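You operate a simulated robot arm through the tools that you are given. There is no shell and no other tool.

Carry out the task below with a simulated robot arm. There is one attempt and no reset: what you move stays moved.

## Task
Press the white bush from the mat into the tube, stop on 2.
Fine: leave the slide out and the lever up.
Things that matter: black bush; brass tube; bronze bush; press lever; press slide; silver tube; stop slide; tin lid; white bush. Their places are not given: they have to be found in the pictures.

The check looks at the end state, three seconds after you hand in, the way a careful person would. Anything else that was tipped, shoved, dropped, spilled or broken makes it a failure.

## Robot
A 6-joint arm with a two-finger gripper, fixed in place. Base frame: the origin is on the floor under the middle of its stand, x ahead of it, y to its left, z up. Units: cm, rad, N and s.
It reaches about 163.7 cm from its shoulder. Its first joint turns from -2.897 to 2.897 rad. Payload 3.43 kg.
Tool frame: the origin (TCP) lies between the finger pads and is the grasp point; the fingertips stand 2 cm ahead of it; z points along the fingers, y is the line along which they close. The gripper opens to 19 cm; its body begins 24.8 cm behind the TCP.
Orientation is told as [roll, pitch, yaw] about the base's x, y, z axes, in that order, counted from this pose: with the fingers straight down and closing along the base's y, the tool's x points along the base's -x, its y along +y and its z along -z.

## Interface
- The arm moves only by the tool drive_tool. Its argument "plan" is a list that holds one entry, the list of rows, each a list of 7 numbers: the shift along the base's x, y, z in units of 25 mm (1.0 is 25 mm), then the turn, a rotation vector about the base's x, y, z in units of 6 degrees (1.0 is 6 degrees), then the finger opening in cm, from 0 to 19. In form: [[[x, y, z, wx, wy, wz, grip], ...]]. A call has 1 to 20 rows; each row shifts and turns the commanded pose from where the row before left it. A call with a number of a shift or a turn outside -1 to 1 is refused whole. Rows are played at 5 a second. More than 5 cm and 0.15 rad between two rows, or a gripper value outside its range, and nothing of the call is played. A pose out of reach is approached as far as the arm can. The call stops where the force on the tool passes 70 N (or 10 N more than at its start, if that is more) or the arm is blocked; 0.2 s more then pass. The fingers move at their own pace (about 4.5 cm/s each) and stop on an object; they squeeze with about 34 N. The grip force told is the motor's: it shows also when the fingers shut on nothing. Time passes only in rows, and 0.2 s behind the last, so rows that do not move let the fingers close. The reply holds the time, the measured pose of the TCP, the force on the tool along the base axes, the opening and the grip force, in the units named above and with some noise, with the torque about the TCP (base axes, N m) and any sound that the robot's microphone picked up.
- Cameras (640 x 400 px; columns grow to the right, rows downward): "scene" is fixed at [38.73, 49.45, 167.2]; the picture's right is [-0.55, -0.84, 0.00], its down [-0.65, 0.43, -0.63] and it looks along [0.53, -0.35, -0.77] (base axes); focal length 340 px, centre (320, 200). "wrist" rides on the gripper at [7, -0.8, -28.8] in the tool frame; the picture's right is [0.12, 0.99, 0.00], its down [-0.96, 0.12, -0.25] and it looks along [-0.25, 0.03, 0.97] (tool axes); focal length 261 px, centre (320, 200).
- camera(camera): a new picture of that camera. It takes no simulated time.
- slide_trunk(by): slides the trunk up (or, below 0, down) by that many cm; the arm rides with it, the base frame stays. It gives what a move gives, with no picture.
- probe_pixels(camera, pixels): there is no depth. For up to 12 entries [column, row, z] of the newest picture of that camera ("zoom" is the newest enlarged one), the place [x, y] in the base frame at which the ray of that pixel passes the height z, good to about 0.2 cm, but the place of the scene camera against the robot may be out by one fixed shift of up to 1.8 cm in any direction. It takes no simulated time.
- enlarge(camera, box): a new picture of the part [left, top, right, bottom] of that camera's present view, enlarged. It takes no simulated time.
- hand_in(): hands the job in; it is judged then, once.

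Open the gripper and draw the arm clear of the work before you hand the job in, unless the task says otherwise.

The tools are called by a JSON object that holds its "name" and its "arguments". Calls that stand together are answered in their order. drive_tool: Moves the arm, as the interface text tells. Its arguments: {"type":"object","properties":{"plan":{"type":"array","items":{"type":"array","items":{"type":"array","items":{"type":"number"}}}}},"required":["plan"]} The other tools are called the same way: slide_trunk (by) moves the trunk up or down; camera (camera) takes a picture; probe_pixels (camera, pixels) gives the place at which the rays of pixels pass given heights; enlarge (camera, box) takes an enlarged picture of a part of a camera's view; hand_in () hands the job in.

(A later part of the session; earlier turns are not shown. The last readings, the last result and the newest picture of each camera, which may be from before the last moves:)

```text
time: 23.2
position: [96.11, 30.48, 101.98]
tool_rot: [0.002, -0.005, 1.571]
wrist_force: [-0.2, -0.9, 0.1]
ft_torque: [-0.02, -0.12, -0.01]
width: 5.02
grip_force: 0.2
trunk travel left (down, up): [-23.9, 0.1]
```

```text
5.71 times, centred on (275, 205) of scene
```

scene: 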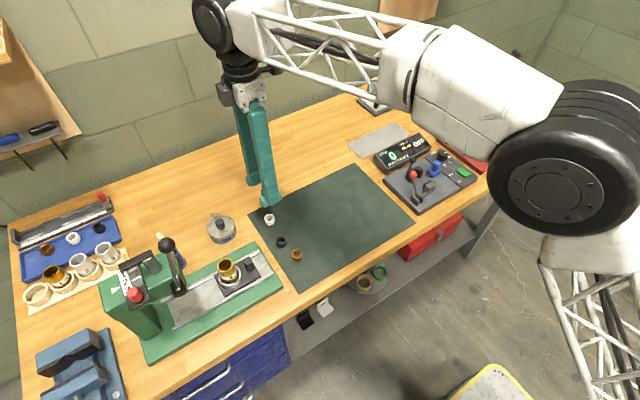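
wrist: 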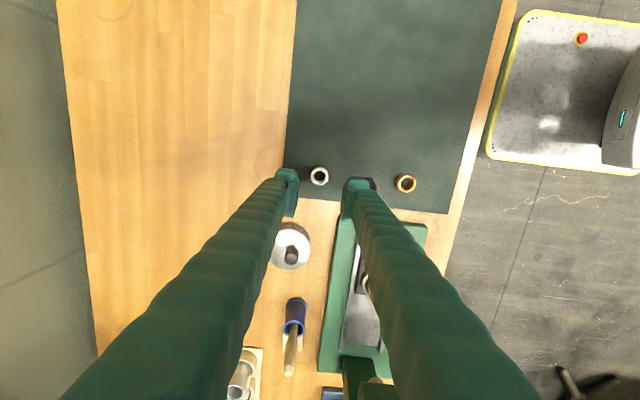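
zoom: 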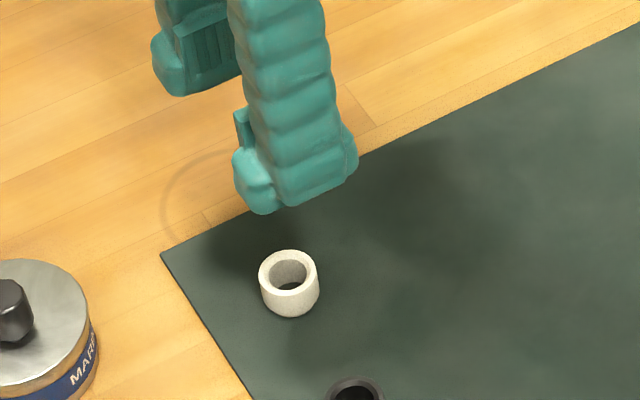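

Bush top is at about (96.15, 30.6, 88.0), height about 1.9 cm, so the mat is near z=86. I descend to TCP z≈88.8 so the fingertips stop about 0.6 cm above the mat.

{"name": "drive_tool", "arguments": {"plan": [[[0, 0.05, -1, 0, 0, 0, 5], [0, 0, -1, 0, 0, 0, 5], [0, 0, -1, 0, 0, 0, 5], [0, 0, -1, 0, 0, 0, 5], [0, 0, -0.5, 0, 0, 0, 5], [0, 0, -0.3, 0, 0, 0, 5], [0, 0, -0.2, 0, 0, 0, 5], [0, 0, -0.15, 0, 0, 0, 5], [0, 0, -0.1, 0, 0, 0, 5], [0, 0, 0, 0, 0, 0, 5]]]}}

{"name": "enlarge", "arguments": {"camera": "scene", "box": [240, 170, 310, 260]}}

{"name": "enlarge", "arguments": {"camera": "wrist", "box": [280, 150, 370, 220]}}

```text
time: 25.4
position: [96.21, 30.85, 88.7]
tool_rot: [0.003, -0.007, 1.572]
wrist_force: [-0.2, -0.1, 0.8]
ft_torque: [0.0, 0.02, 0.0]
width: 5.01
grip_force: 0.0
trunk travel left (down, up): [-23.9, 0.1]
```

```text
4.44 times, centred on (275, 215) of scene
```

zoom: 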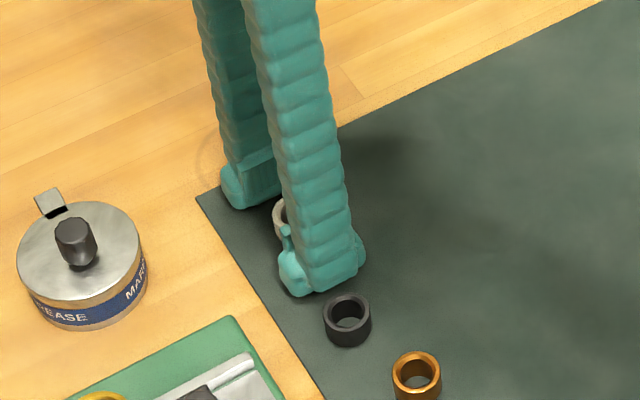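

```text
5.71 times, centred on (325, 185) of wrist
```

zoom: 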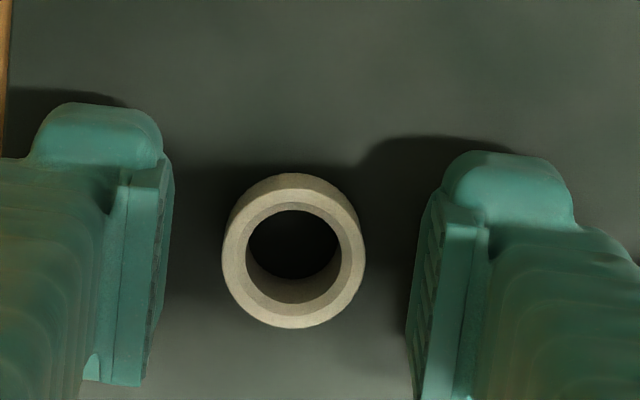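

The bush is centred between the pads at zoom (293,253). I close the fingers on it.

{"name": "drive_tool", "arguments": {"plan": [[[0, 0, 0, 0, 0, 0, 1.5], [0, 0, 0, 0, 0, 0, 1.5], [0, 0, 0, 0, 0, 0, 1.5], [0, 0, 0, 0, 0, 0, 1.5], [0, 0, 0, 0, 0, 0, 1.5]]]}}

{"name": "enlarge", "arguments": {"camera": "wrist", "box": [280, 150, 370, 220]}}

```text
time: 26.6
position: [96.18, 30.69, 88.68]
tool_rot: [0.003, -0.007, 1.571]
wrist_force: [-0.2, 0.7, 0.3]
ft_torque: [-0.02, 0.0, -0.01]
width: 2.61
grip_force: 34.0
trunk travel left (down, up): [-23.9, 0.1]
```

```text
5.71 times, centred on (325, 185) of wrist
```

zoom: 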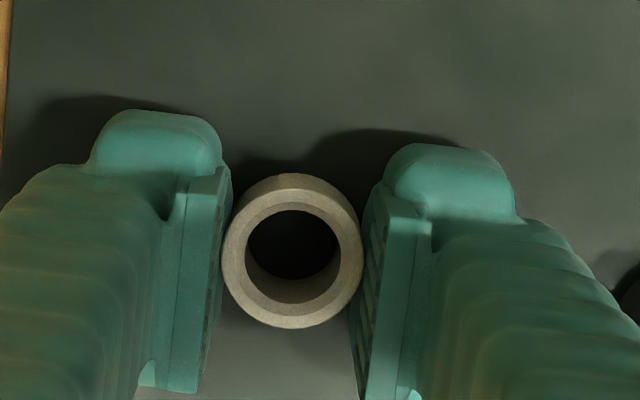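

Width 2.61 cm at 34 N: the bush is held. I lift straight up to z≈106 and then move above the tube at about (84.0, 47.3).

{"name": "drive_tool", "arguments": {"plan": [[[0, 0, 0.4, 0, 0, 0, 1.5], [0, 0, 0.8, 0, 0, 0, 1.5], [0, 0, 1, 0, 0, 0, 1.5], [0, 0, 1, 0, 0, 0, 1.5], [0, 0, 1, 0, 0, 0, 1.5], [0, 0, 1, 0, 0, 0, 1.5], [0, 0, 1, 0, 0, 0, 1.5], [0, 0, 0.8, 0, 0, 0, 1.5], [-0.6, 0.82, 0, 0, 0, 0, 1.5], [-0.6, 0.82, 0, 0, 0, 0, 1.5], [-0.6, 0.82, 0, 0, 0, 0, 1.5], [-0.6, 0.82, 0, 0, 0, 0, 1.5], [-0.6, 0.82, 0, 0, 0, 0, 1.5], [-0.6, 0.82, 0, 0, 0, 0, 1.5], [-0.6, 0.82, 0, 0, 0, 0, 1.5], [-0.6, 0.82, 0, 0, 0, 0, 1.5], [0, 0, 0, 0, 0, 0, 1.5], [0, 0, 0, 0, 0, 0, 1.5]]]}}

{"name": "camera", "arguments": {"camera": "wrist"}}

{"name": "enlarge", "arguments": {"camera": "wrist", "box": [270, 140, 390, 230]}}

{"name": "enlarge", "arguments": {"camera": "scene", "box": [170, 190, 290, 300]}}

```text
time: 30.4
position: [84.07, 47.25, 106.19]
tool_rot: [0.005, -0.006, 1.569]
wrist_force: [0.6, 0.1, 0.5]
ft_torque: [0.0, -0.01, 0.03]
width: 2.61
grip_force: 33.9
trunk travel left (down, up): [-23.9, 0.1]
```

```text
taken
```

wrist: 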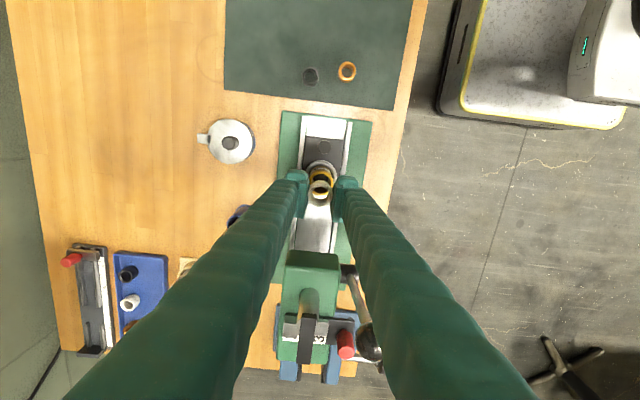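

```text
4.44 times, centred on (330, 185) of wrist
```

zoom: 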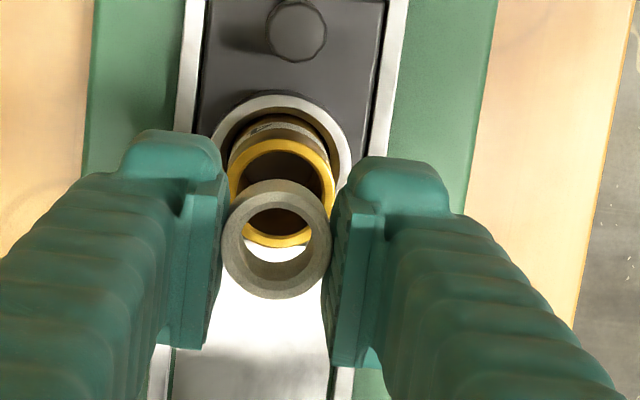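

```text
3.64 times, centred on (230, 245) of scene
```

zoom: 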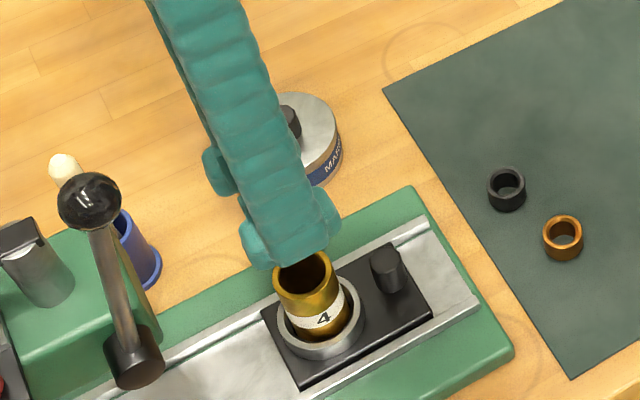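

Bush top shows at about (320.3,193.6) and the tube rim centre at (321.7,183.2). I probe the rim at candidate heights to see the offset from the TCP.

{"name": "probe_pixels", "arguments": {"camera": "wrist", "pixels": [[321.7, 183.2, 95.6], [321.7, 183.2, 96.6], [321.7, 183.2, 97.6], [320.3, 193.6, 105.5], [320.3, 193.6, 103.5], [323, 149, 93.3], [344.5, 375, 108]]}}

{"name": "enlarge", "arguments": {"camera": "wrist", "box": [300, 160, 345, 205]}}

```text
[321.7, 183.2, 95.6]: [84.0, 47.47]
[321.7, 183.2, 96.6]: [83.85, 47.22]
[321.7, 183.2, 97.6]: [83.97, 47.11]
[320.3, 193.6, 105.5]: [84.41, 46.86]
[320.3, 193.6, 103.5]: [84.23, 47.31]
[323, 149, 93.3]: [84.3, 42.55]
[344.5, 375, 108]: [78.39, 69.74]
```

```text
8.89 times, centred on (322, 182) of wrist
```

zoom: 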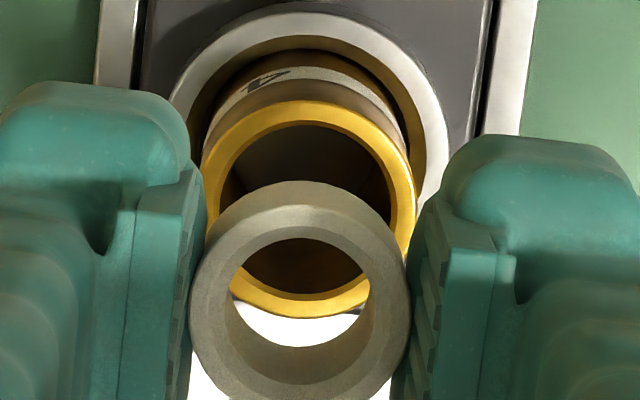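

The rim centre probes to about (84.0, 47.25), matching the bush position within 0.1–0.2 cm. I descend to about z=100.2 (bush bottom ~1 cm above the rim) and check alignment.

{"name": "drive_tool", "arguments": {"plan": [[[0, 0, -0.8, 0, 0, 0, 1.5], [0, 0, -0.8, 0, 0, 0, 1.5], [0, 0, -0.5, 0, 0, 0, 1.5], [0, 0, -0.3, 0, 0, 0, 1.5], [0, 0, 0, 0, 0, 0, 1.5], [0, 0, 0, 0, 0, 0, 1.5]]]}}

{"name": "enlarge", "arguments": {"camera": "wrist", "box": [300, 160, 345, 205]}}

{"name": "enlarge", "arguments": {"camera": "scene", "box": [195, 230, 265, 300]}}

```text
time: 31.8
position: [84.32, 47.41, 100.18]
tool_rot: [0.003, -0.007, 1.572]
wrist_force: [0.1, -0.1, -0.5]
ft_torque: [-0.06, 0.01, 0.0]
width: 2.63
grip_force: 33.8
trunk travel left (down, up): [-23.9, 0.1]
```

```text
8.89 times, centred on (322, 182) of wrist
```

zoom: 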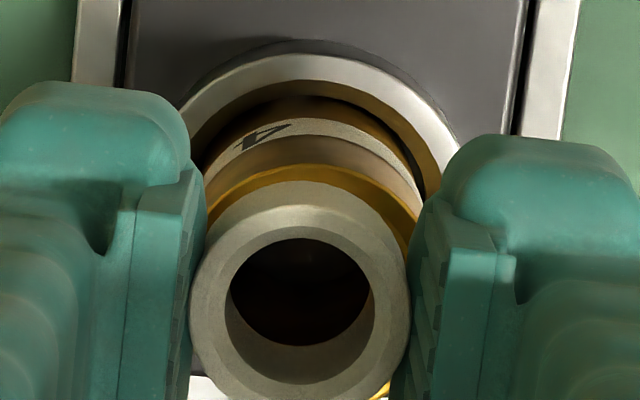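

```text
5.71 times, centred on (230, 265) of scene
```

zoom: 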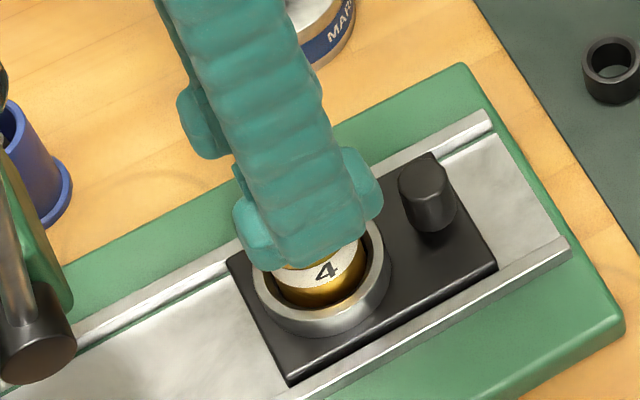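

In this view the rim's axis sits about 10 zoom-px right (−x ≈0.15 cm) and about 3 px lower (+y ≈0.35 cm) than the bush axis. I correct by that and look again.

{"name": "drive_tool", "arguments": {"plan": [[[-0.06, 0.14, 0, 0, 0, 0, 1.5], [0, 0, 0, 0, 0, 0, 1.5], [0, 0, 0, 0, 0, 0, 1.5]]]}}

{"name": "enlarge", "arguments": {"camera": "wrist", "box": [300, 165, 345, 210]}}

{"name": "enlarge", "arguments": {"camera": "scene", "box": [210, 250, 250, 285]}}

```text
time: 32.6
position: [84.09, 47.63, 100.17]
tool_rot: [0.005, -0.007, 1.571]
wrist_force: [-0.3, 1.5, -0.6]
ft_torque: [-0.04, -0.02, 0.0]
width: 2.59
grip_force: 33.9
trunk travel left (down, up): [-23.9, 0.1]
```

```text
8.89 times, centred on (322, 188) of wrist
```

zoom: 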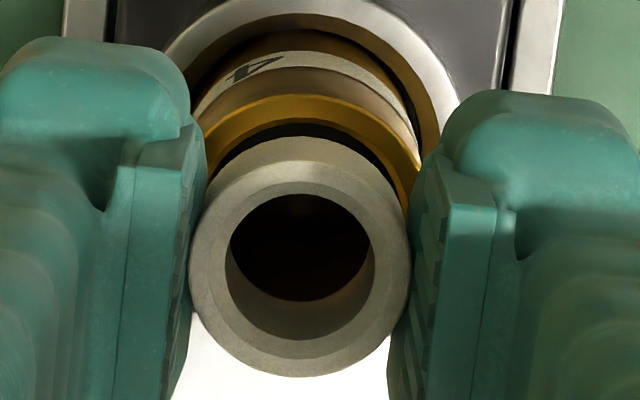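

```text
11.43 times, centred on (230, 268) of scene
```

zoom: 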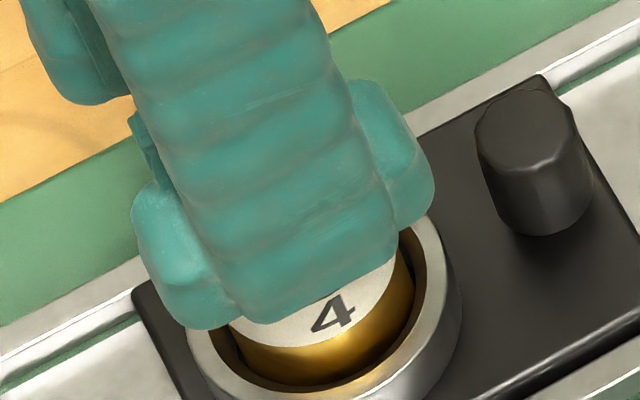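

Alignment in y now looks right (rim centre ≈ row 217 vs 220 expected in zoom), x may still be off slightly. I zoom harder on the rim arc.

{"name": "enlarge", "arguments": {"camera": "wrist", "box": [306, 172, 338, 192]}}

{"name": "enlarge", "arguments": {"camera": "scene", "box": [215, 262, 243, 280]}}

```text
16.00 times, centred on (322, 182) of wrist
```

zoom: 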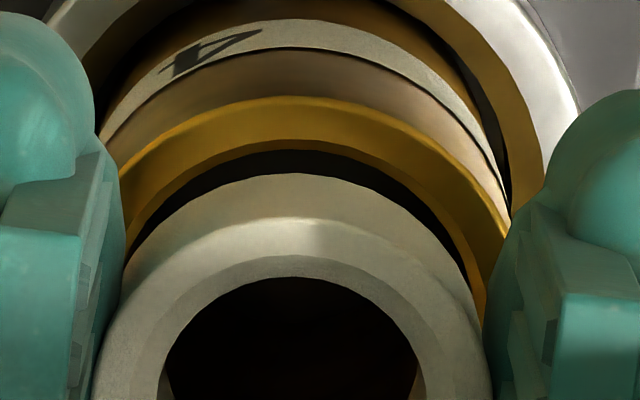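

```text
16.00 times, centred on (229, 271) of scene
```

zoom: 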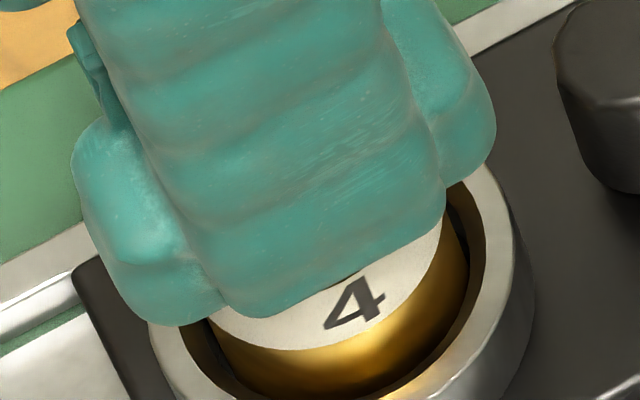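

Bush and rim centres agree within about 0.1 cm. I lower slowly in small steps to find contact.

{"name": "drive_tool", "arguments": {"plan": [[[0, 0.01, -0.12, 0, 0, 0, 1.5], [0, 0, -0.12, 0, 0, 0, 1.5], [0, 0, 0, 0, 0, 0, 1.5]]]}}

{"name": "enlarge", "arguments": {"camera": "wrist", "box": [300, 165, 345, 210]}}

```text
time: 33.4
position: [83.94, 47.5, 99.53]
tool_rot: [0.004, -0.007, 1.57]
wrist_force: [-0.4, 0.3, -0.4]
ft_torque: [0.0, 0.01, 0.01]
width: 2.61
grip_force: 34.4
trunk travel left (down, up): [-23.9, 0.1]
```

```text
8.89 times, centred on (322, 188) of wrist
```

zoom: 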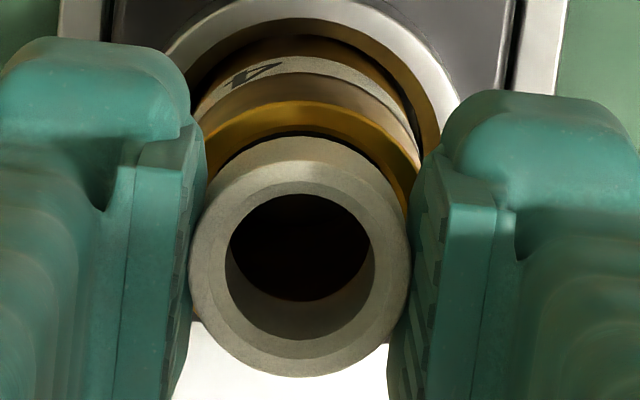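

No contact yet (Fz≈−0.4 N). I lower another 0.3 cm in small steps.

{"name": "drive_tool", "arguments": {"plan": [[[0, 0, -0.06, 0, 0, 0, 1.5], [0, 0, -0.06, 0, 0, 0, 1.5], [0, 0, 0, 0, 0, 0, 1.5]]]}}

{"name": "enlarge", "arguments": {"camera": "wrist", "box": [306, 172, 338, 192]}}

```text
time: 34.2
position: [84.03, 47.52, 99.35]
tool_rot: [0.004, -0.008, 1.57]
wrist_force: [0.0, -0.1, -0.3]
ft_torque: [-0.02, 0.02, -0.01]
width: 2.62
grip_force: 34.1
trunk travel left (down, up): [-23.9, 0.1]
```

```text
16.00 times, centred on (322, 182) of wrist
```

zoom: 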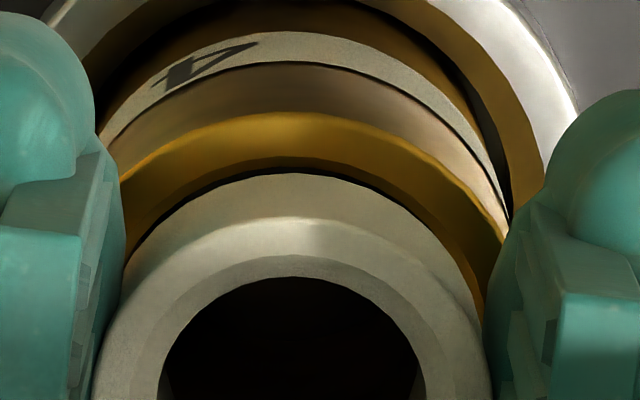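

Still free; the dark gap between bush and rim is even all around. I lower further in 0.15 cm steps.

{"name": "drive_tool", "arguments": {"plan": [[[0, 0, -0.06, 0, 0, 0, 1.5], [0, 0, -0.06, 0, 0, 0, 1.5], [0, 0, 0, 0, 0, 0, 1.5]]]}}

{"name": "enlarge", "arguments": {"camera": "wrist", "box": [306, 172, 338, 192]}}

```text
time: 35.0
position: [83.99, 47.6, 98.96]
tool_rot: [0.005, -0.007, 1.571]
wrist_force: [-0.3, 0.4, 0.2]
ft_torque: [0.04, -0.03, 0.02]
width: 2.6
grip_force: 34.3
trunk travel left (down, up): [-23.9, 0.1]
```

```text
16.00 times, centred on (322, 182) of wrist
```

zoom: 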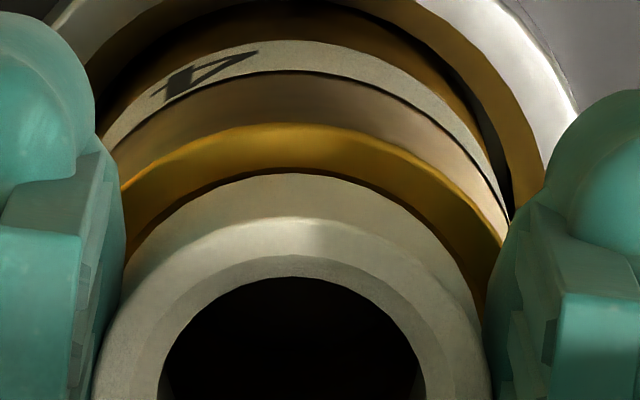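

The bush bottom now seems at the rim level, with no force yet. I continue lowering gently.

{"name": "drive_tool", "arguments": {"plan": [[[0, 0, -0.05, 0, 0, 0, 1.5], [0, 0, -0.05, 0, 0, 0, 1.5], [0, 0, 0, 0, 0, 0, 1.5]]]}}

{"name": "enlarge", "arguments": {"camera": "wrist", "box": [306, 172, 338, 192]}}

```text
time: 35.8
position: [84.01, 47.5, 98.81]
tool_rot: [0.003, -0.008, 1.57]
wrist_force: [1.4, 0.3, 5.2]
ft_torque: [-0.07, -0.03, 0.0]
width: 2.59
grip_force: 34.4
trunk travel left (down, up): [-23.9, 0.1]
```

```text
16.00 times, centred on (322, 182) of wrist
```

zoom: 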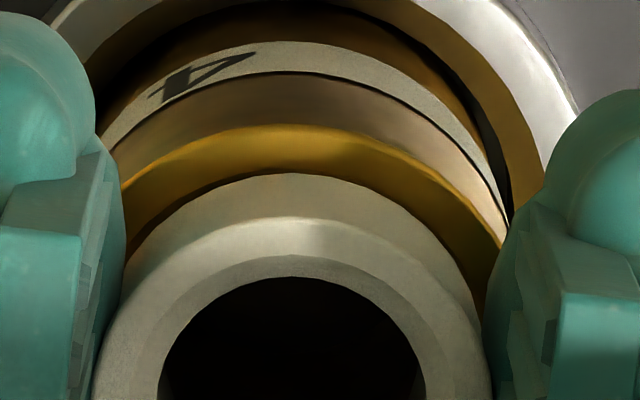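

Contact: Fz=5.2 N at z=98.81. I press a hair more to see whether it is seated in the mouth.

{"name": "drive_tool", "arguments": {"plan": [[[0, 0, -0.03, 0, 0, 0, 1.5], [0, 0, 0, 0, 0, 0, 1.5]]]}}

{"name": "enlarge", "arguments": {"camera": "wrist", "box": [300, 165, 345, 210]}}

{"name": "enlarge", "arguments": {"camera": "scene", "box": [210, 250, 250, 285]}}

```text
time: 36.4
position: [84.01, 47.52, 98.86]
tool_rot: [0.001, -0.007, 1.57]
wrist_force: [0.1, 1.2, 11.7]
ft_torque: [-0.14, -0.01, 0.0]
width: 2.58
grip_force: 34.0
trunk travel left (down, up): [-23.9, 0.1]
```

```text
8.89 times, centred on (322, 188) of wrist
```

zoom: 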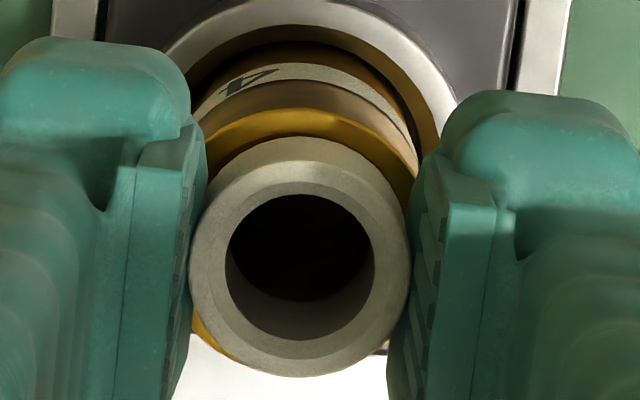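

```text
11.43 times, centred on (230, 268) of scene
```

zoom: 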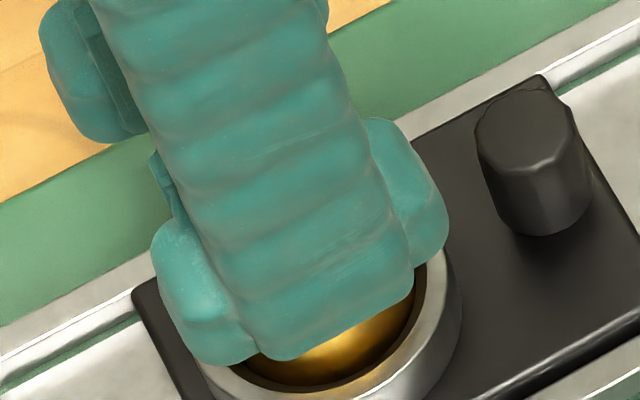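

The bush is held firmly against the tube (11.7 N). I zoom on the lower part of the rim to check centring before releasing.

{"name": "enlarge", "arguments": {"camera": "wrist", "box": [306, 190, 338, 210]}}

{"name": "enlarge", "arguments": {"camera": "wrist", "box": [306, 172, 338, 192]}}

```text
16.00 times, centred on (322, 200) of wrist
```

zoom: 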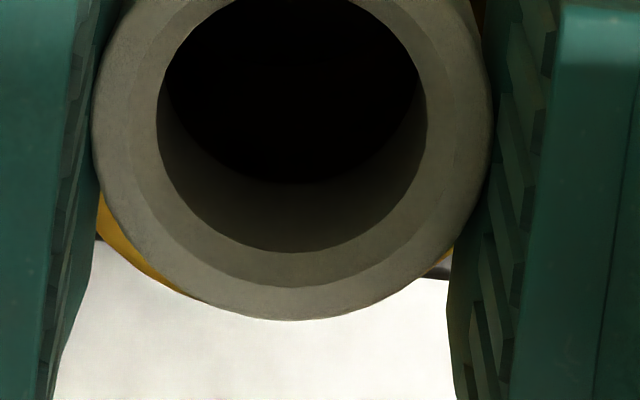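

```text
16.00 times, centred on (322, 182) of wrist
```

zoom: 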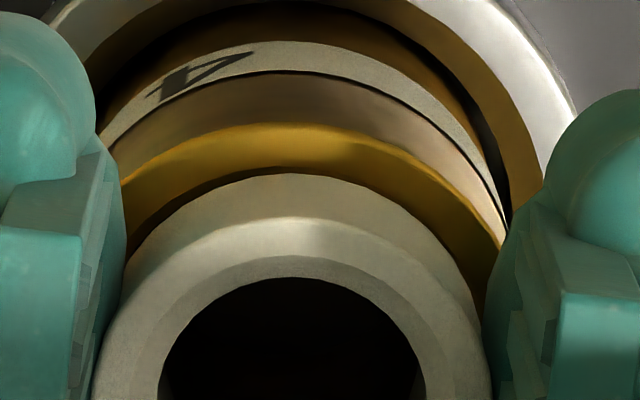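

The circle fits show the bush and rim concentric within 0.05 cm. I ease the pressure and open the fingers gradually.

{"name": "drive_tool", "arguments": {"plan": [[[0, 0, 0.025, 0, 0, 0, 1.5], [0, 0, 0, 0, 0, 0, 1.5], [0, 0, 0, 0, 0, 0, 2.8], [0, 0, 0, 0, 0, 0, 3.2], [0, 0, 0, 0, 0, 0, 4], [0, 0, 0, 0, 0, 0, 5], [0, 0, 0, 0, 0, 0, 5.5], [0, 0, 0, 0, 0, 0, 5.5]]]}}

{"name": "enlarge", "arguments": {"camera": "wrist", "box": [290, 160, 355, 215]}}

{"name": "enlarge", "arguments": {"camera": "scene", "box": [195, 230, 265, 300]}}

```text
time: 38.2
position: [84.07, 47.49, 98.7]
tool_rot: [0.004, -0.008, 1.571]
wrist_force: [0.0, -1.1, 0.2]
ft_torque: [0.0, 0.02, 0.0]
width: 5.5
grip_force: 0.0
trunk travel left (down, up): [-23.9, 0.1]
```

```text
7.27 times, centred on (322, 188) of wrist
```

zoom: 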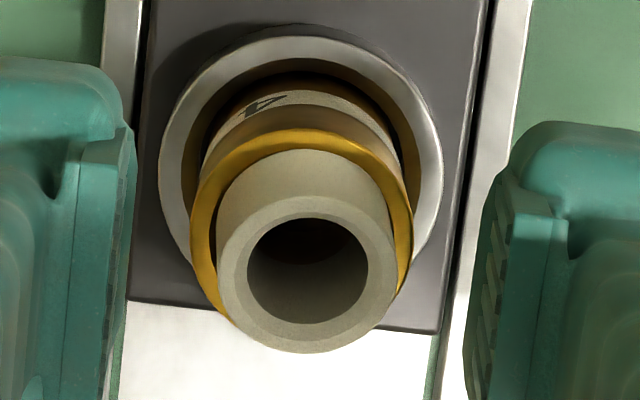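

```text
5.71 times, centred on (230, 265) of scene
```

zoom: 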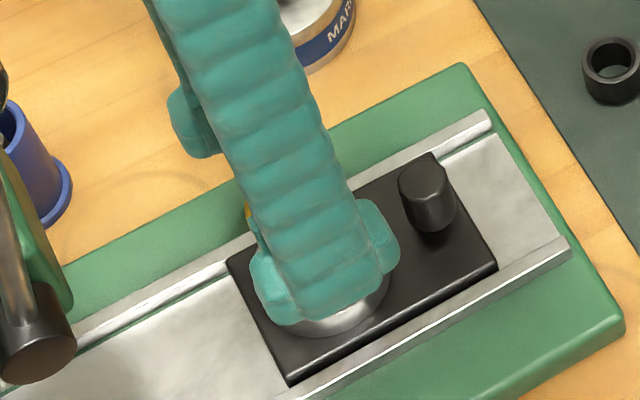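

The bush stands on the rim, nearly centred (rim x 190–412, bush 217–395 in zoom). I raise straight up and inspect from above and from the scene camera.

{"name": "drive_tool", "arguments": {"plan": [[[0, 0, 0.4, 0, 0, 0, 5.5], [0, 0, 0.8, 0, 0, 0, 5.5], [0, 0, 1, 0, 0, 0, 5.5], [0, 0, 1, 0, 0, 0, 5.5], [0, 0, 1, 0, 0, 0, 5.5], [0, -0.8, 0.8, 0, 0, 0, 5.5], [0, -1, 0, 0, 0, 0, 5.5], [0, -1, 0, 0, 0, 0, 5.5], [0, 0, 0, 0, 0, 0, 5.5]]]}}

{"name": "enlarge", "arguments": {"camera": "wrist", "box": [290, 180, 350, 240]}}

{"name": "enlarge", "arguments": {"camera": "scene", "box": [205, 245, 255, 295]}}

```text
time: 40.2
position: [84.14, 40.56, 111.16]
tool_rot: [0.002, -0.007, 1.572]
wrist_force: [0.2, -0.2, 0.3]
ft_torque: [0.02, 0.0, 0.01]
width: 5.47
grip_force: 0.2
trunk travel left (down, up): [-23.9, 0.1]
```

```text
6.67 times, centred on (320, 210) of wrist
```

zoom: 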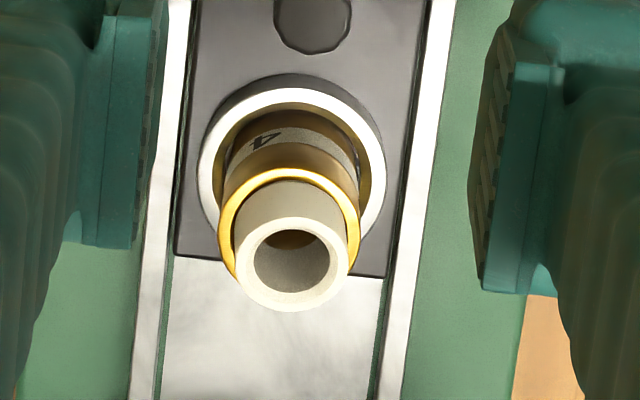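

```text
8.00 times, centred on (230, 270) of scene
```

zoom: 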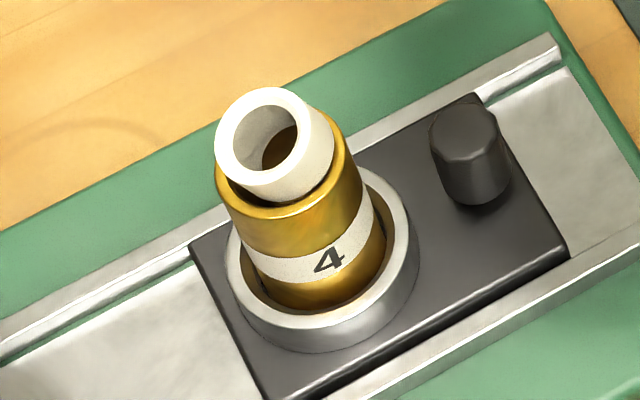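

In the scene view the bush looks leaning toward +y on the rim. I zoom in harder to judge the tilt.

{"name": "enlarge", "arguments": {"camera": "scene", "box": [214, 250, 242, 275]}}

{"name": "enlarge", "arguments": {"camera": "wrist", "box": [300, 198, 330, 230]}}

```text
16.00 times, centred on (228, 262) of scene
```

zoom: 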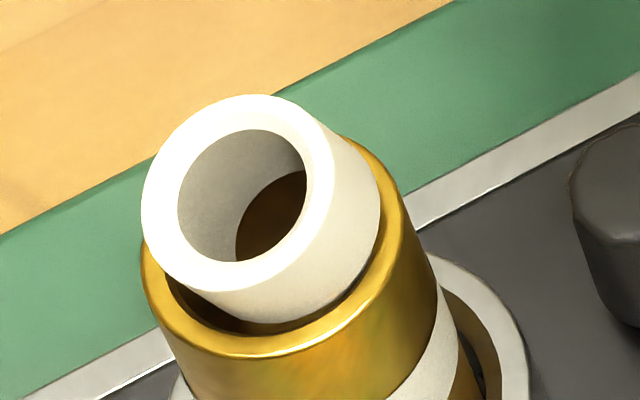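

```text
12.50 times, centred on (315, 214) of wrist
```

zoom: 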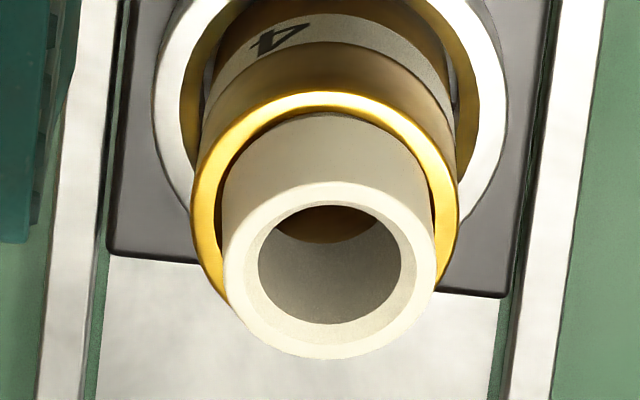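

The bush sits in the mouth but leans toward +y (it could pivot about the pad axis). I'll re-grip it with the fingers closing along y so the flat pads square it up: first rotate the tool back to yaw 0 here at a safe distance.

{"name": "drive_tool", "arguments": {"plan": [[[0, 0, 0, 0, 0, -1, 4.6], [0, 0, 0, 0, 0, -1, 4.6], [0, 0, 0, 0, 0, -1, 4.6], [0, 0, 0, 0, 0, -1, 4.6], [0, 0, 0, 0, 0, -1, 4.6], [0, 0, 0, 0, 0, -1, 4.6], [0, 0, 0, 0, 0, -1, 4.6], [0, 0, 0, 0, 0, -1, 4.6], [0, 0, 0, 0, 0, -1, 4.6], [0, 0, 0, 0, 0, -1, 4.6], [0, 0, 0, 0, 0, -1, 4.6], [0, 0, 0, 0, 0, -1, 4.6], [0, 0, 0, 0, 0, -1, 4.6], [0, 0, 0, 0, 0, -1, 4.6], [0, 0, 0, 0, 0, -1, 4.6], [0.12, 0.5, 0, 0, 0, 0, 4.6], [0.12, 0.75, 0, 0, 0, 0, 4.6], [0.12, 0.75, 0, 0, 0, 0, 4.6], [0, 0.75, 0, 0, 0, 0, 4.6], [0, 0, 0, 0, 0, 0, 4.6]]]}}

{"name": "camera", "arguments": {"camera": "wrist"}}

{"name": "enlarge", "arguments": {"camera": "wrist", "box": [285, 145, 355, 225]}}

{"name": "camera", "arguments": {"camera": "scene"}}

```text
time: 44.4
position: [85.03, 47.52, 111.19]
tool_rot: [0.004, -0.006, 0.0]
wrist_force: [-0.4, -0.6, -1.2]
ft_torque: [-0.01, 0.0, -0.03]
width: 4.6
grip_force: 0.0
trunk travel left (down, up): [-23.9, 0.1]
```

```text
taken
```

wrist: 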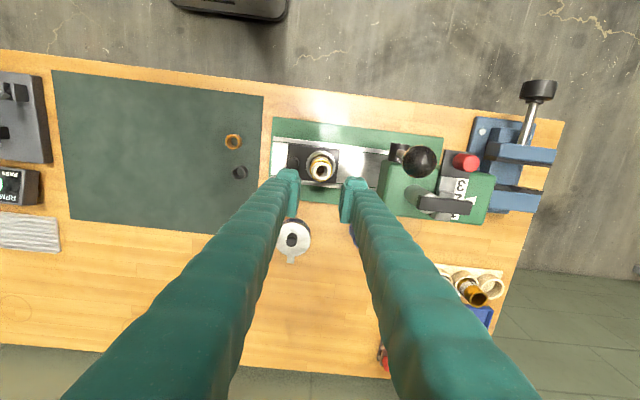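

```text
5.00 times, centred on (320, 185) of wrist
```

zoom: 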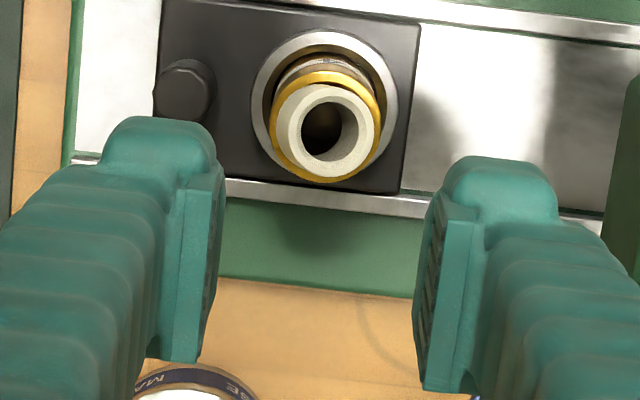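

```text
taken
```

scene: 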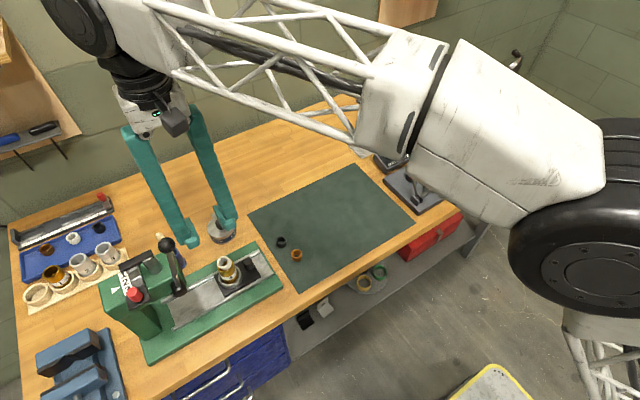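

From this side the bush clearly leans right (+y): its top at (338,128) against rim centre (325,127). I probe the rim centre again from this view for the y alignment.

{"name": "probe_pixels", "arguments": {"camera": "wrist", "pixels": [[321.1, 170.4, 96.4], [321.1, 170.4, 96.4], [323.6, 170.6, 98.3], [330, 172, 96.4]]}}

{"name": "enlarge", "arguments": {"camera": "wrist", "box": [304, 154, 340, 186]}}

```text
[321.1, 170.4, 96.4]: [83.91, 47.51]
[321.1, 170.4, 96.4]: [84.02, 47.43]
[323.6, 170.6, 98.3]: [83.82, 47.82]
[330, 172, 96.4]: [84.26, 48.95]
```

```text
12.50 times, centred on (322, 170) of wrist
```

zoom: 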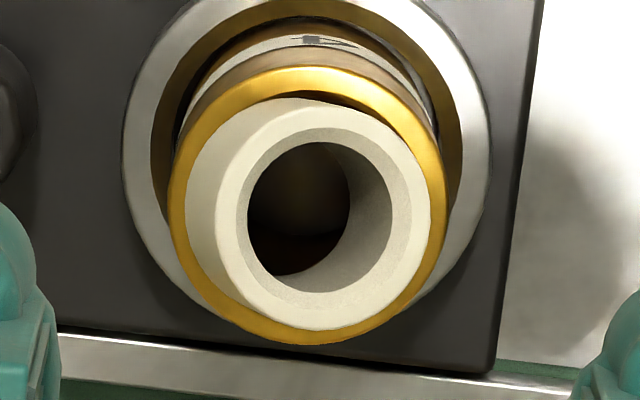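

Tube centre is (83.97, 47.47). I descend with the fingers at ±y of the bush to TCP z≈98.75 (tips just above the rim).

{"name": "drive_tool", "arguments": {"plan": [[[0, 0, -1, 0, 0, 0, 4.6], [0, -0.02, -1, 0, 0, 0, 4.6], [0, 0, -1, 0, 0, 0, 4.6], [0, 0, -0.9, 0, 0, 0, 4.6], [0, 0, -0.6, 0, 0, 0, 4.6], [0, 0, -0.3, 0, 0, 0, 4.6], [0, 0, -0.17, 0, 0, 0, 4.6], [0, 0, 0, 0, 0, 0, 4.6]]]}}

{"name": "enlarge", "arguments": {"camera": "wrist", "box": [280, 150, 360, 220]}}

{"name": "enlarge", "arguments": {"camera": "scene", "box": [190, 220, 270, 300]}}

```text
time: 46.2
position: [84.93, 47.38, 98.91]
tool_rot: [0.004, -0.007, 0.0]
wrist_force: [0.1, -0.8, 0.6]
ft_torque: [0.03, 0.0, 0.0]
width: 4.61
grip_force: 0.0
trunk travel left (down, up): [-23.9, 0.1]
```

```text
5.71 times, centred on (320, 185) of wrist
```

zoom: 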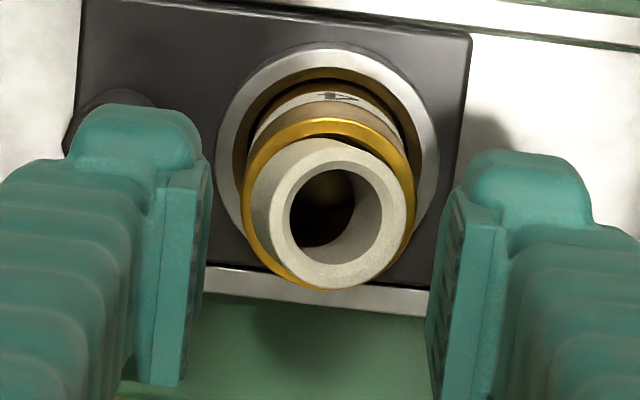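

```text
5.00 times, centred on (230, 260) of scene
```

zoom: 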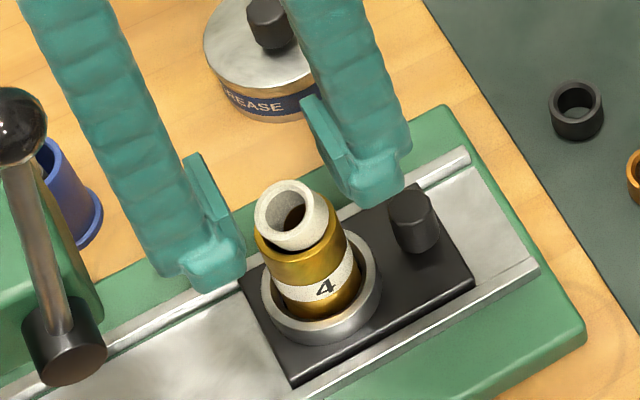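

The bush stands between the pads, within their width. I close the fingers to square it up.

{"name": "drive_tool", "arguments": {"plan": [[[-0.08, 0.02, 0, 0, 0, 0, 3.6], [0, 0, 0, 0, 0, 0, 3], [0, 0, 0, 0, 0, 0, 2.6], [0, 0, 0, 0, 0, 0, 1.5], [0, 0, 0, 0, 0, 0, 1.5]]]}}

{"name": "enlarge", "arguments": {"camera": "wrist", "box": [280, 150, 360, 220]}}

{"name": "enlarge", "arguments": {"camera": "scene", "box": [200, 235, 260, 295]}}

```text
time: 47.4
position: [84.64, 47.35, 99.16]
tool_rot: [0.003, -0.01, 0.0]
wrist_force: [-5.7, -1.4, 26.9]
ft_torque: [0.09, 0.2, 0.06]
width: 1.61
grip_force: 34.1
trunk travel left (down, up): [-23.9, 0.1]
```

```text
5.71 times, centred on (320, 185) of wrist
```

zoom: 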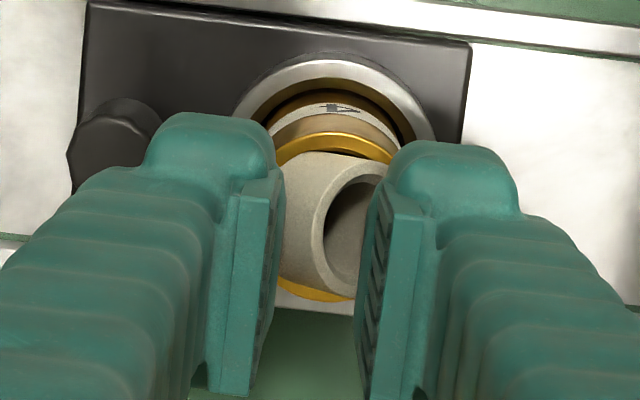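

```text
6.67 times, centred on (230, 265) of scene
```

zoom: 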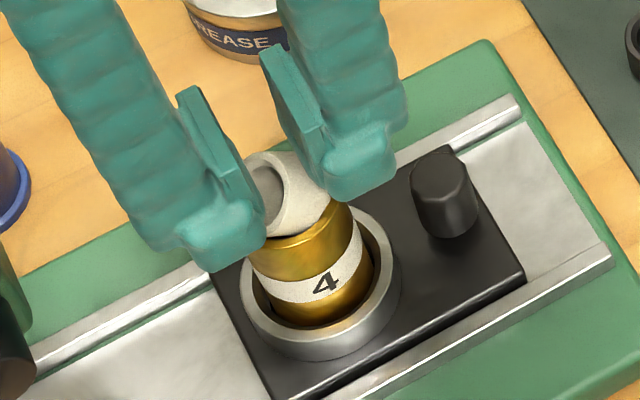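

The bush flipped further instead of squaring: width 1.61 and Fz 27 N, so it is now pinched across its ends. I don't release it over the tube; I lift slowly and look at how it is held.

{"name": "drive_tool", "arguments": {"plan": [[[0, 0, 0.1, 0, 0, 0, 1.2], [0, 0, 0.2, 0, 0, 0, 1.2], [0, 0, 0.3, 0, 0, 0, 1.2], [0, 0, 0.6, 0, 0, 0, 1.2], [0, 0, 0.8, 0, 0, 0, 1.2], [0, 0, 0, 0, 0, 0, 1.2]]]}}

{"name": "enlarge", "arguments": {"camera": "wrist", "box": [280, 150, 360, 220]}}

{"name": "enlarge", "arguments": {"camera": "scene", "box": [200, 225, 260, 285]}}

```text
time: 48.8
position: [84.8, 47.58, 103.91]
tool_rot: [0.004, -0.008, 0.001]
wrist_force: [-0.4, -0.6, -0.2]
ft_torque: [-0.02, 0.0, -0.01]
width: 1.23
grip_force: 0.0
trunk travel left (down, up): [-23.9, 0.1]
```

```text
5.71 times, centred on (320, 185) of wrist
```

zoom: 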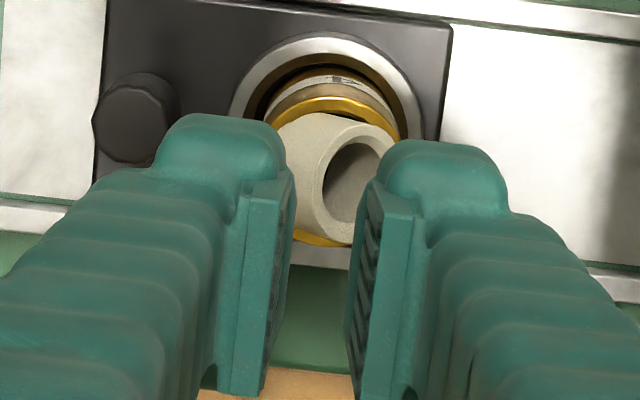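

```text
6.67 times, centred on (230, 255) of scene
```

zoom: 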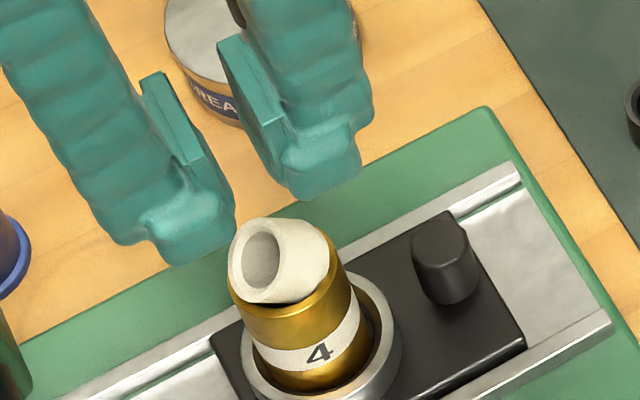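

The bush slipped from the pads and rests stably but tilted (~45° toward +y) in the mouth. Plan: re-grip it with fingers closing along x (bush keeps its tilt), lift it out, tilt the tool so the bush is upright, set it on the free mat, and re-pick it properly. First raise, move back and turn to yaw −90.

{"name": "drive_tool", "arguments": {"plan": [[[0, 0, 1, 0, 0, 0, 4], [0, 0, 1, 0, 0, 0, 5], [0, -0.6, 1, 0, 0, 0, 5], [0, -1, 0.6, 0, 0, 0, 5], [0, -1, 0, 0, 0, -1, 5], [0, 0, 0, 0, 0, -1, 5], [0, 0, 0, 0, 0, -1, 5], [0, 0, 0, 0, 0, -1, 5], [0, 0, 0, 0, 0, -1, 5], [0, 0, 0, 0, 0, -1, 5], [0, 0, 0, 0, 0, -1, 5], [0, 0, 0, 0, 0, -1, 5], [0, 0, 0, 0, 0, -1, 5], [0, 0, 0, 0, 0, -1, 5], [0, 0, 0, 0, 0, -1, 5], [0, 0, 0, 0, 0, -1, 5], [0, 0, 0, 0, 0, -1, 5], [0, 0, 0, 0, 0, -1, 5], [0, 0, 0, 0, 0, -1, 5], [0, 0, 0, 0, 0, 0, 5]]]}}

{"name": "camera", "arguments": {"camera": "wrist"}}

{"name": "enlarge", "arguments": {"camera": "scene", "box": [214, 250, 242, 275]}}

```text
time: 53.0
position: [84.66, 40.9, 112.93]
tool_rot: [0.004, -0.007, -1.571]
wrist_force: [0.2, -0.8, 0.4]
ft_torque: [0.0, 0.02, -0.01]
width: 5.02
grip_force: 0.0
trunk travel left (down, up): [-23.9, 0.1]
```

```text
taken
```

wrist: 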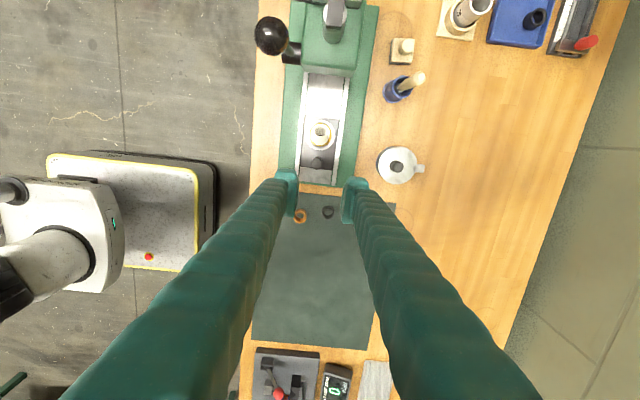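

```text
16.00 times, centred on (228, 262) of scene
```

zoom: 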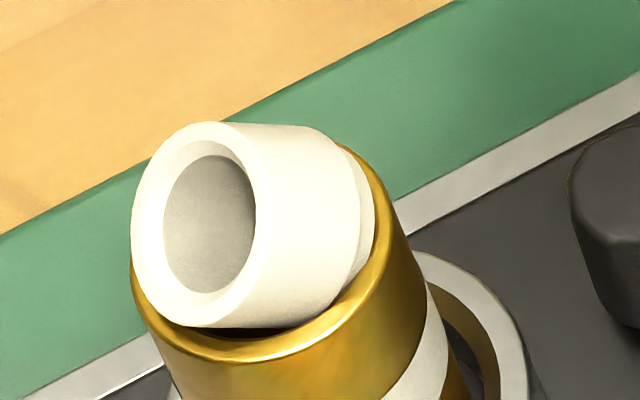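

The tilt is about 45° purely toward +y and the bush rests stably. I zoom the wrist view on it to locate its centre.

{"name": "enlarge", "arguments": {"camera": "wrist", "box": [295, 110, 345, 155]}}

{"name": "probe_pixels", "arguments": {"camera": "zoom", "pixels": [[320, 200, 96.5], [320, 200, 97.5]]}}

{"name": "probe_pixels", "arguments": {"camera": "scene", "pixels": [[223.6, 263.9, 97], [226, 265.3, 96.4], [220.1, 263.6, 97.7]]}}

```text
8.89 times, centred on (320, 132) of wrist
```

zoom: 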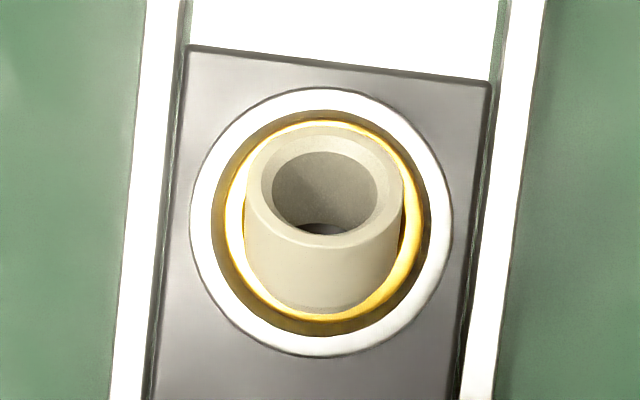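

```text
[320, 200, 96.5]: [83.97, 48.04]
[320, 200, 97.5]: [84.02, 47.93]
```

```text
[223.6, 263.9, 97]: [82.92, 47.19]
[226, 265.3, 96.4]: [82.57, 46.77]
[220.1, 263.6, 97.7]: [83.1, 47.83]
```

Bush centre is at about (84.0, 47.8, 97.2). I move to (84.0, 49.0) and descend to z≈98.8 so the tips grip its upper half with the bush toward the −y edge of the pads.

{"name": "drive_tool", "arguments": {"plan": [[[-0.06, 0.8, 0, 0, 0, 0, 5], [-0.06, 0.8, 0, 0, 0, 0, 5], [-0.06, 0.8, 0, 0, 0, 0, 5], [-0.07, 0.84, 0, 0, 0, 0, 5], [0, 0, -1, 0, 0, 0, 5], [0, 0, -1, 0, 0, 0, 5], [0, 0, -1, 0, 0, 0, 5], [0, 0, -0.8, 0, 0, 0, 5], [0, 0, 0, 0, 0, 0, 5]]]}}

{"name": "enlarge", "arguments": {"camera": "wrist", "box": [275, 140, 365, 220]}}

{"name": "enlarge", "arguments": {"camera": "scene", "box": [150, 180, 270, 300]}}

```text
time: 55.0
position: [84.12, 49.0, 103.34]
tool_rot: [0.004, -0.008, -1.572]
wrist_force: [-0.1, 0.3, -0.3]
ft_torque: [0.01, 0.0, -0.01]
width: 5.0
grip_force: 0.1
trunk travel left (down, up): [-23.9, 0.1]
```

```text
5.00 times, centred on (320, 180) of wrist
```

zoom: 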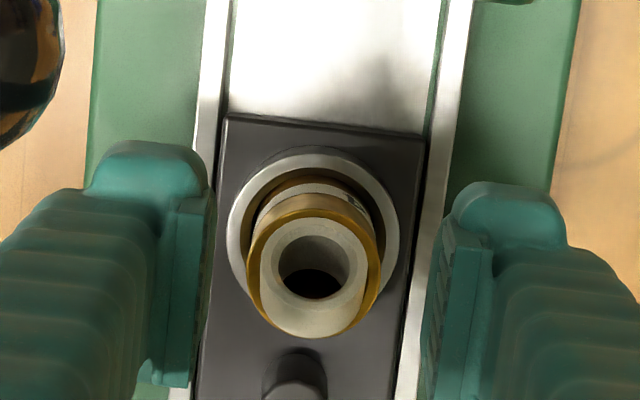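

```text
3.33 times, centred on (210, 240) of scene
```

zoom: 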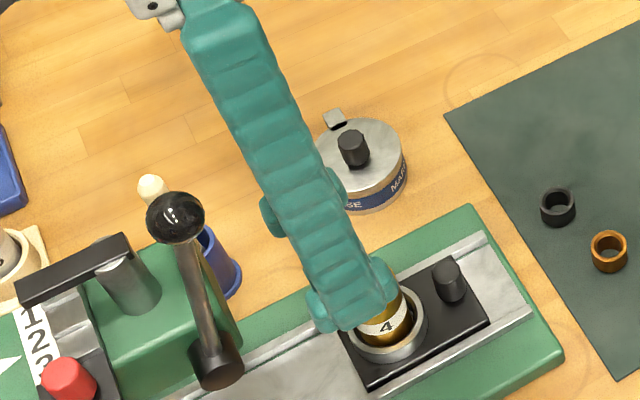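

Fingers are clear of the lever and centred in x. I descend to z≈98.8 and close on the bush.

{"name": "drive_tool", "arguments": {"plan": [[[0, 0, -0.9, 0, 0, 0, 5], [0, 0, -0.6, 0, 0, 0, 5], [0, 0, -0.3, 0, 0, 0, 5], [0, 0, 0, 0, 0, 0, 5]]]}}

{"name": "enlarge", "arguments": {"camera": "wrist", "box": [275, 150, 365, 230]}}

```text
time: 56.0
position: [84.11, 49.01, 98.89]
tool_rot: [0.002, -0.007, -1.57]
wrist_force: [0.1, -0.3, 0.8]
ft_torque: [0.0, 0.03, 0.01]
width: 5.01
grip_force: 0.0
trunk travel left (down, up): [-23.9, 0.1]
```

```text
5.00 times, centred on (320, 190) of wrist
```

zoom: 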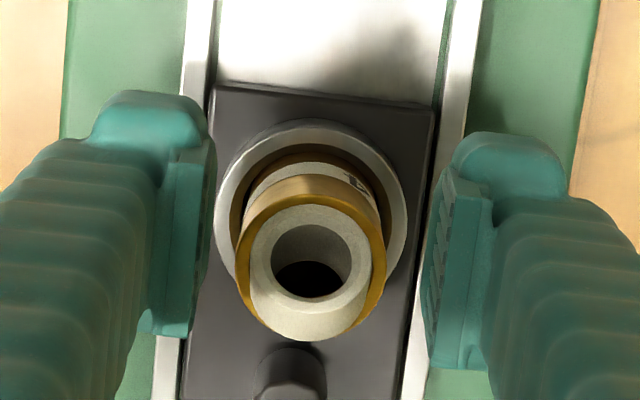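

The bush lies inside the pad area toward the −y side, as intended. I close on it along x.

{"name": "drive_tool", "arguments": {"plan": [[[0, 0, 0, 0, 0, 0, 3.4], [0, 0, 0, 0, 0, 0, 3.0], [0, 0, 0, 0, 0, 0, 2.7], [0, 0, 0, 0, 0, 0, 2.2], [0, 0, 0, 0, 0, 0, 2.2]]]}}

{"name": "enlarge", "arguments": {"camera": "wrist", "box": [275, 150, 365, 230]}}

```text
time: 57.2
position: [84.02, 49.07, 98.85]
tool_rot: [0.004, -0.006, -1.571]
wrist_force: [-0.7, 0.0, -0.6]
ft_torque: [0.03, 0.0, -0.01]
width: 2.59
grip_force: 34.2
trunk travel left (down, up): [-23.9, 0.1]
```

```text
5.00 times, centred on (320, 190) of wrist
```

zoom: 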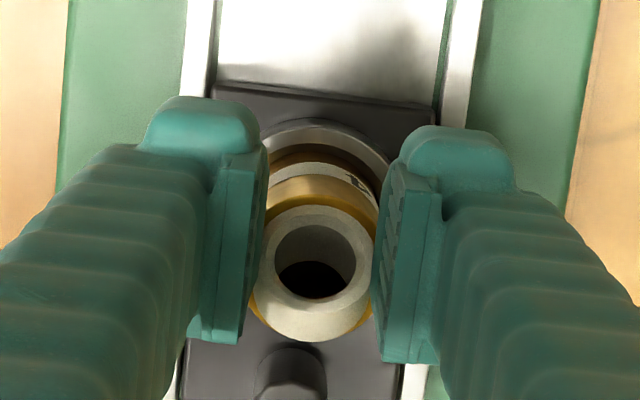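

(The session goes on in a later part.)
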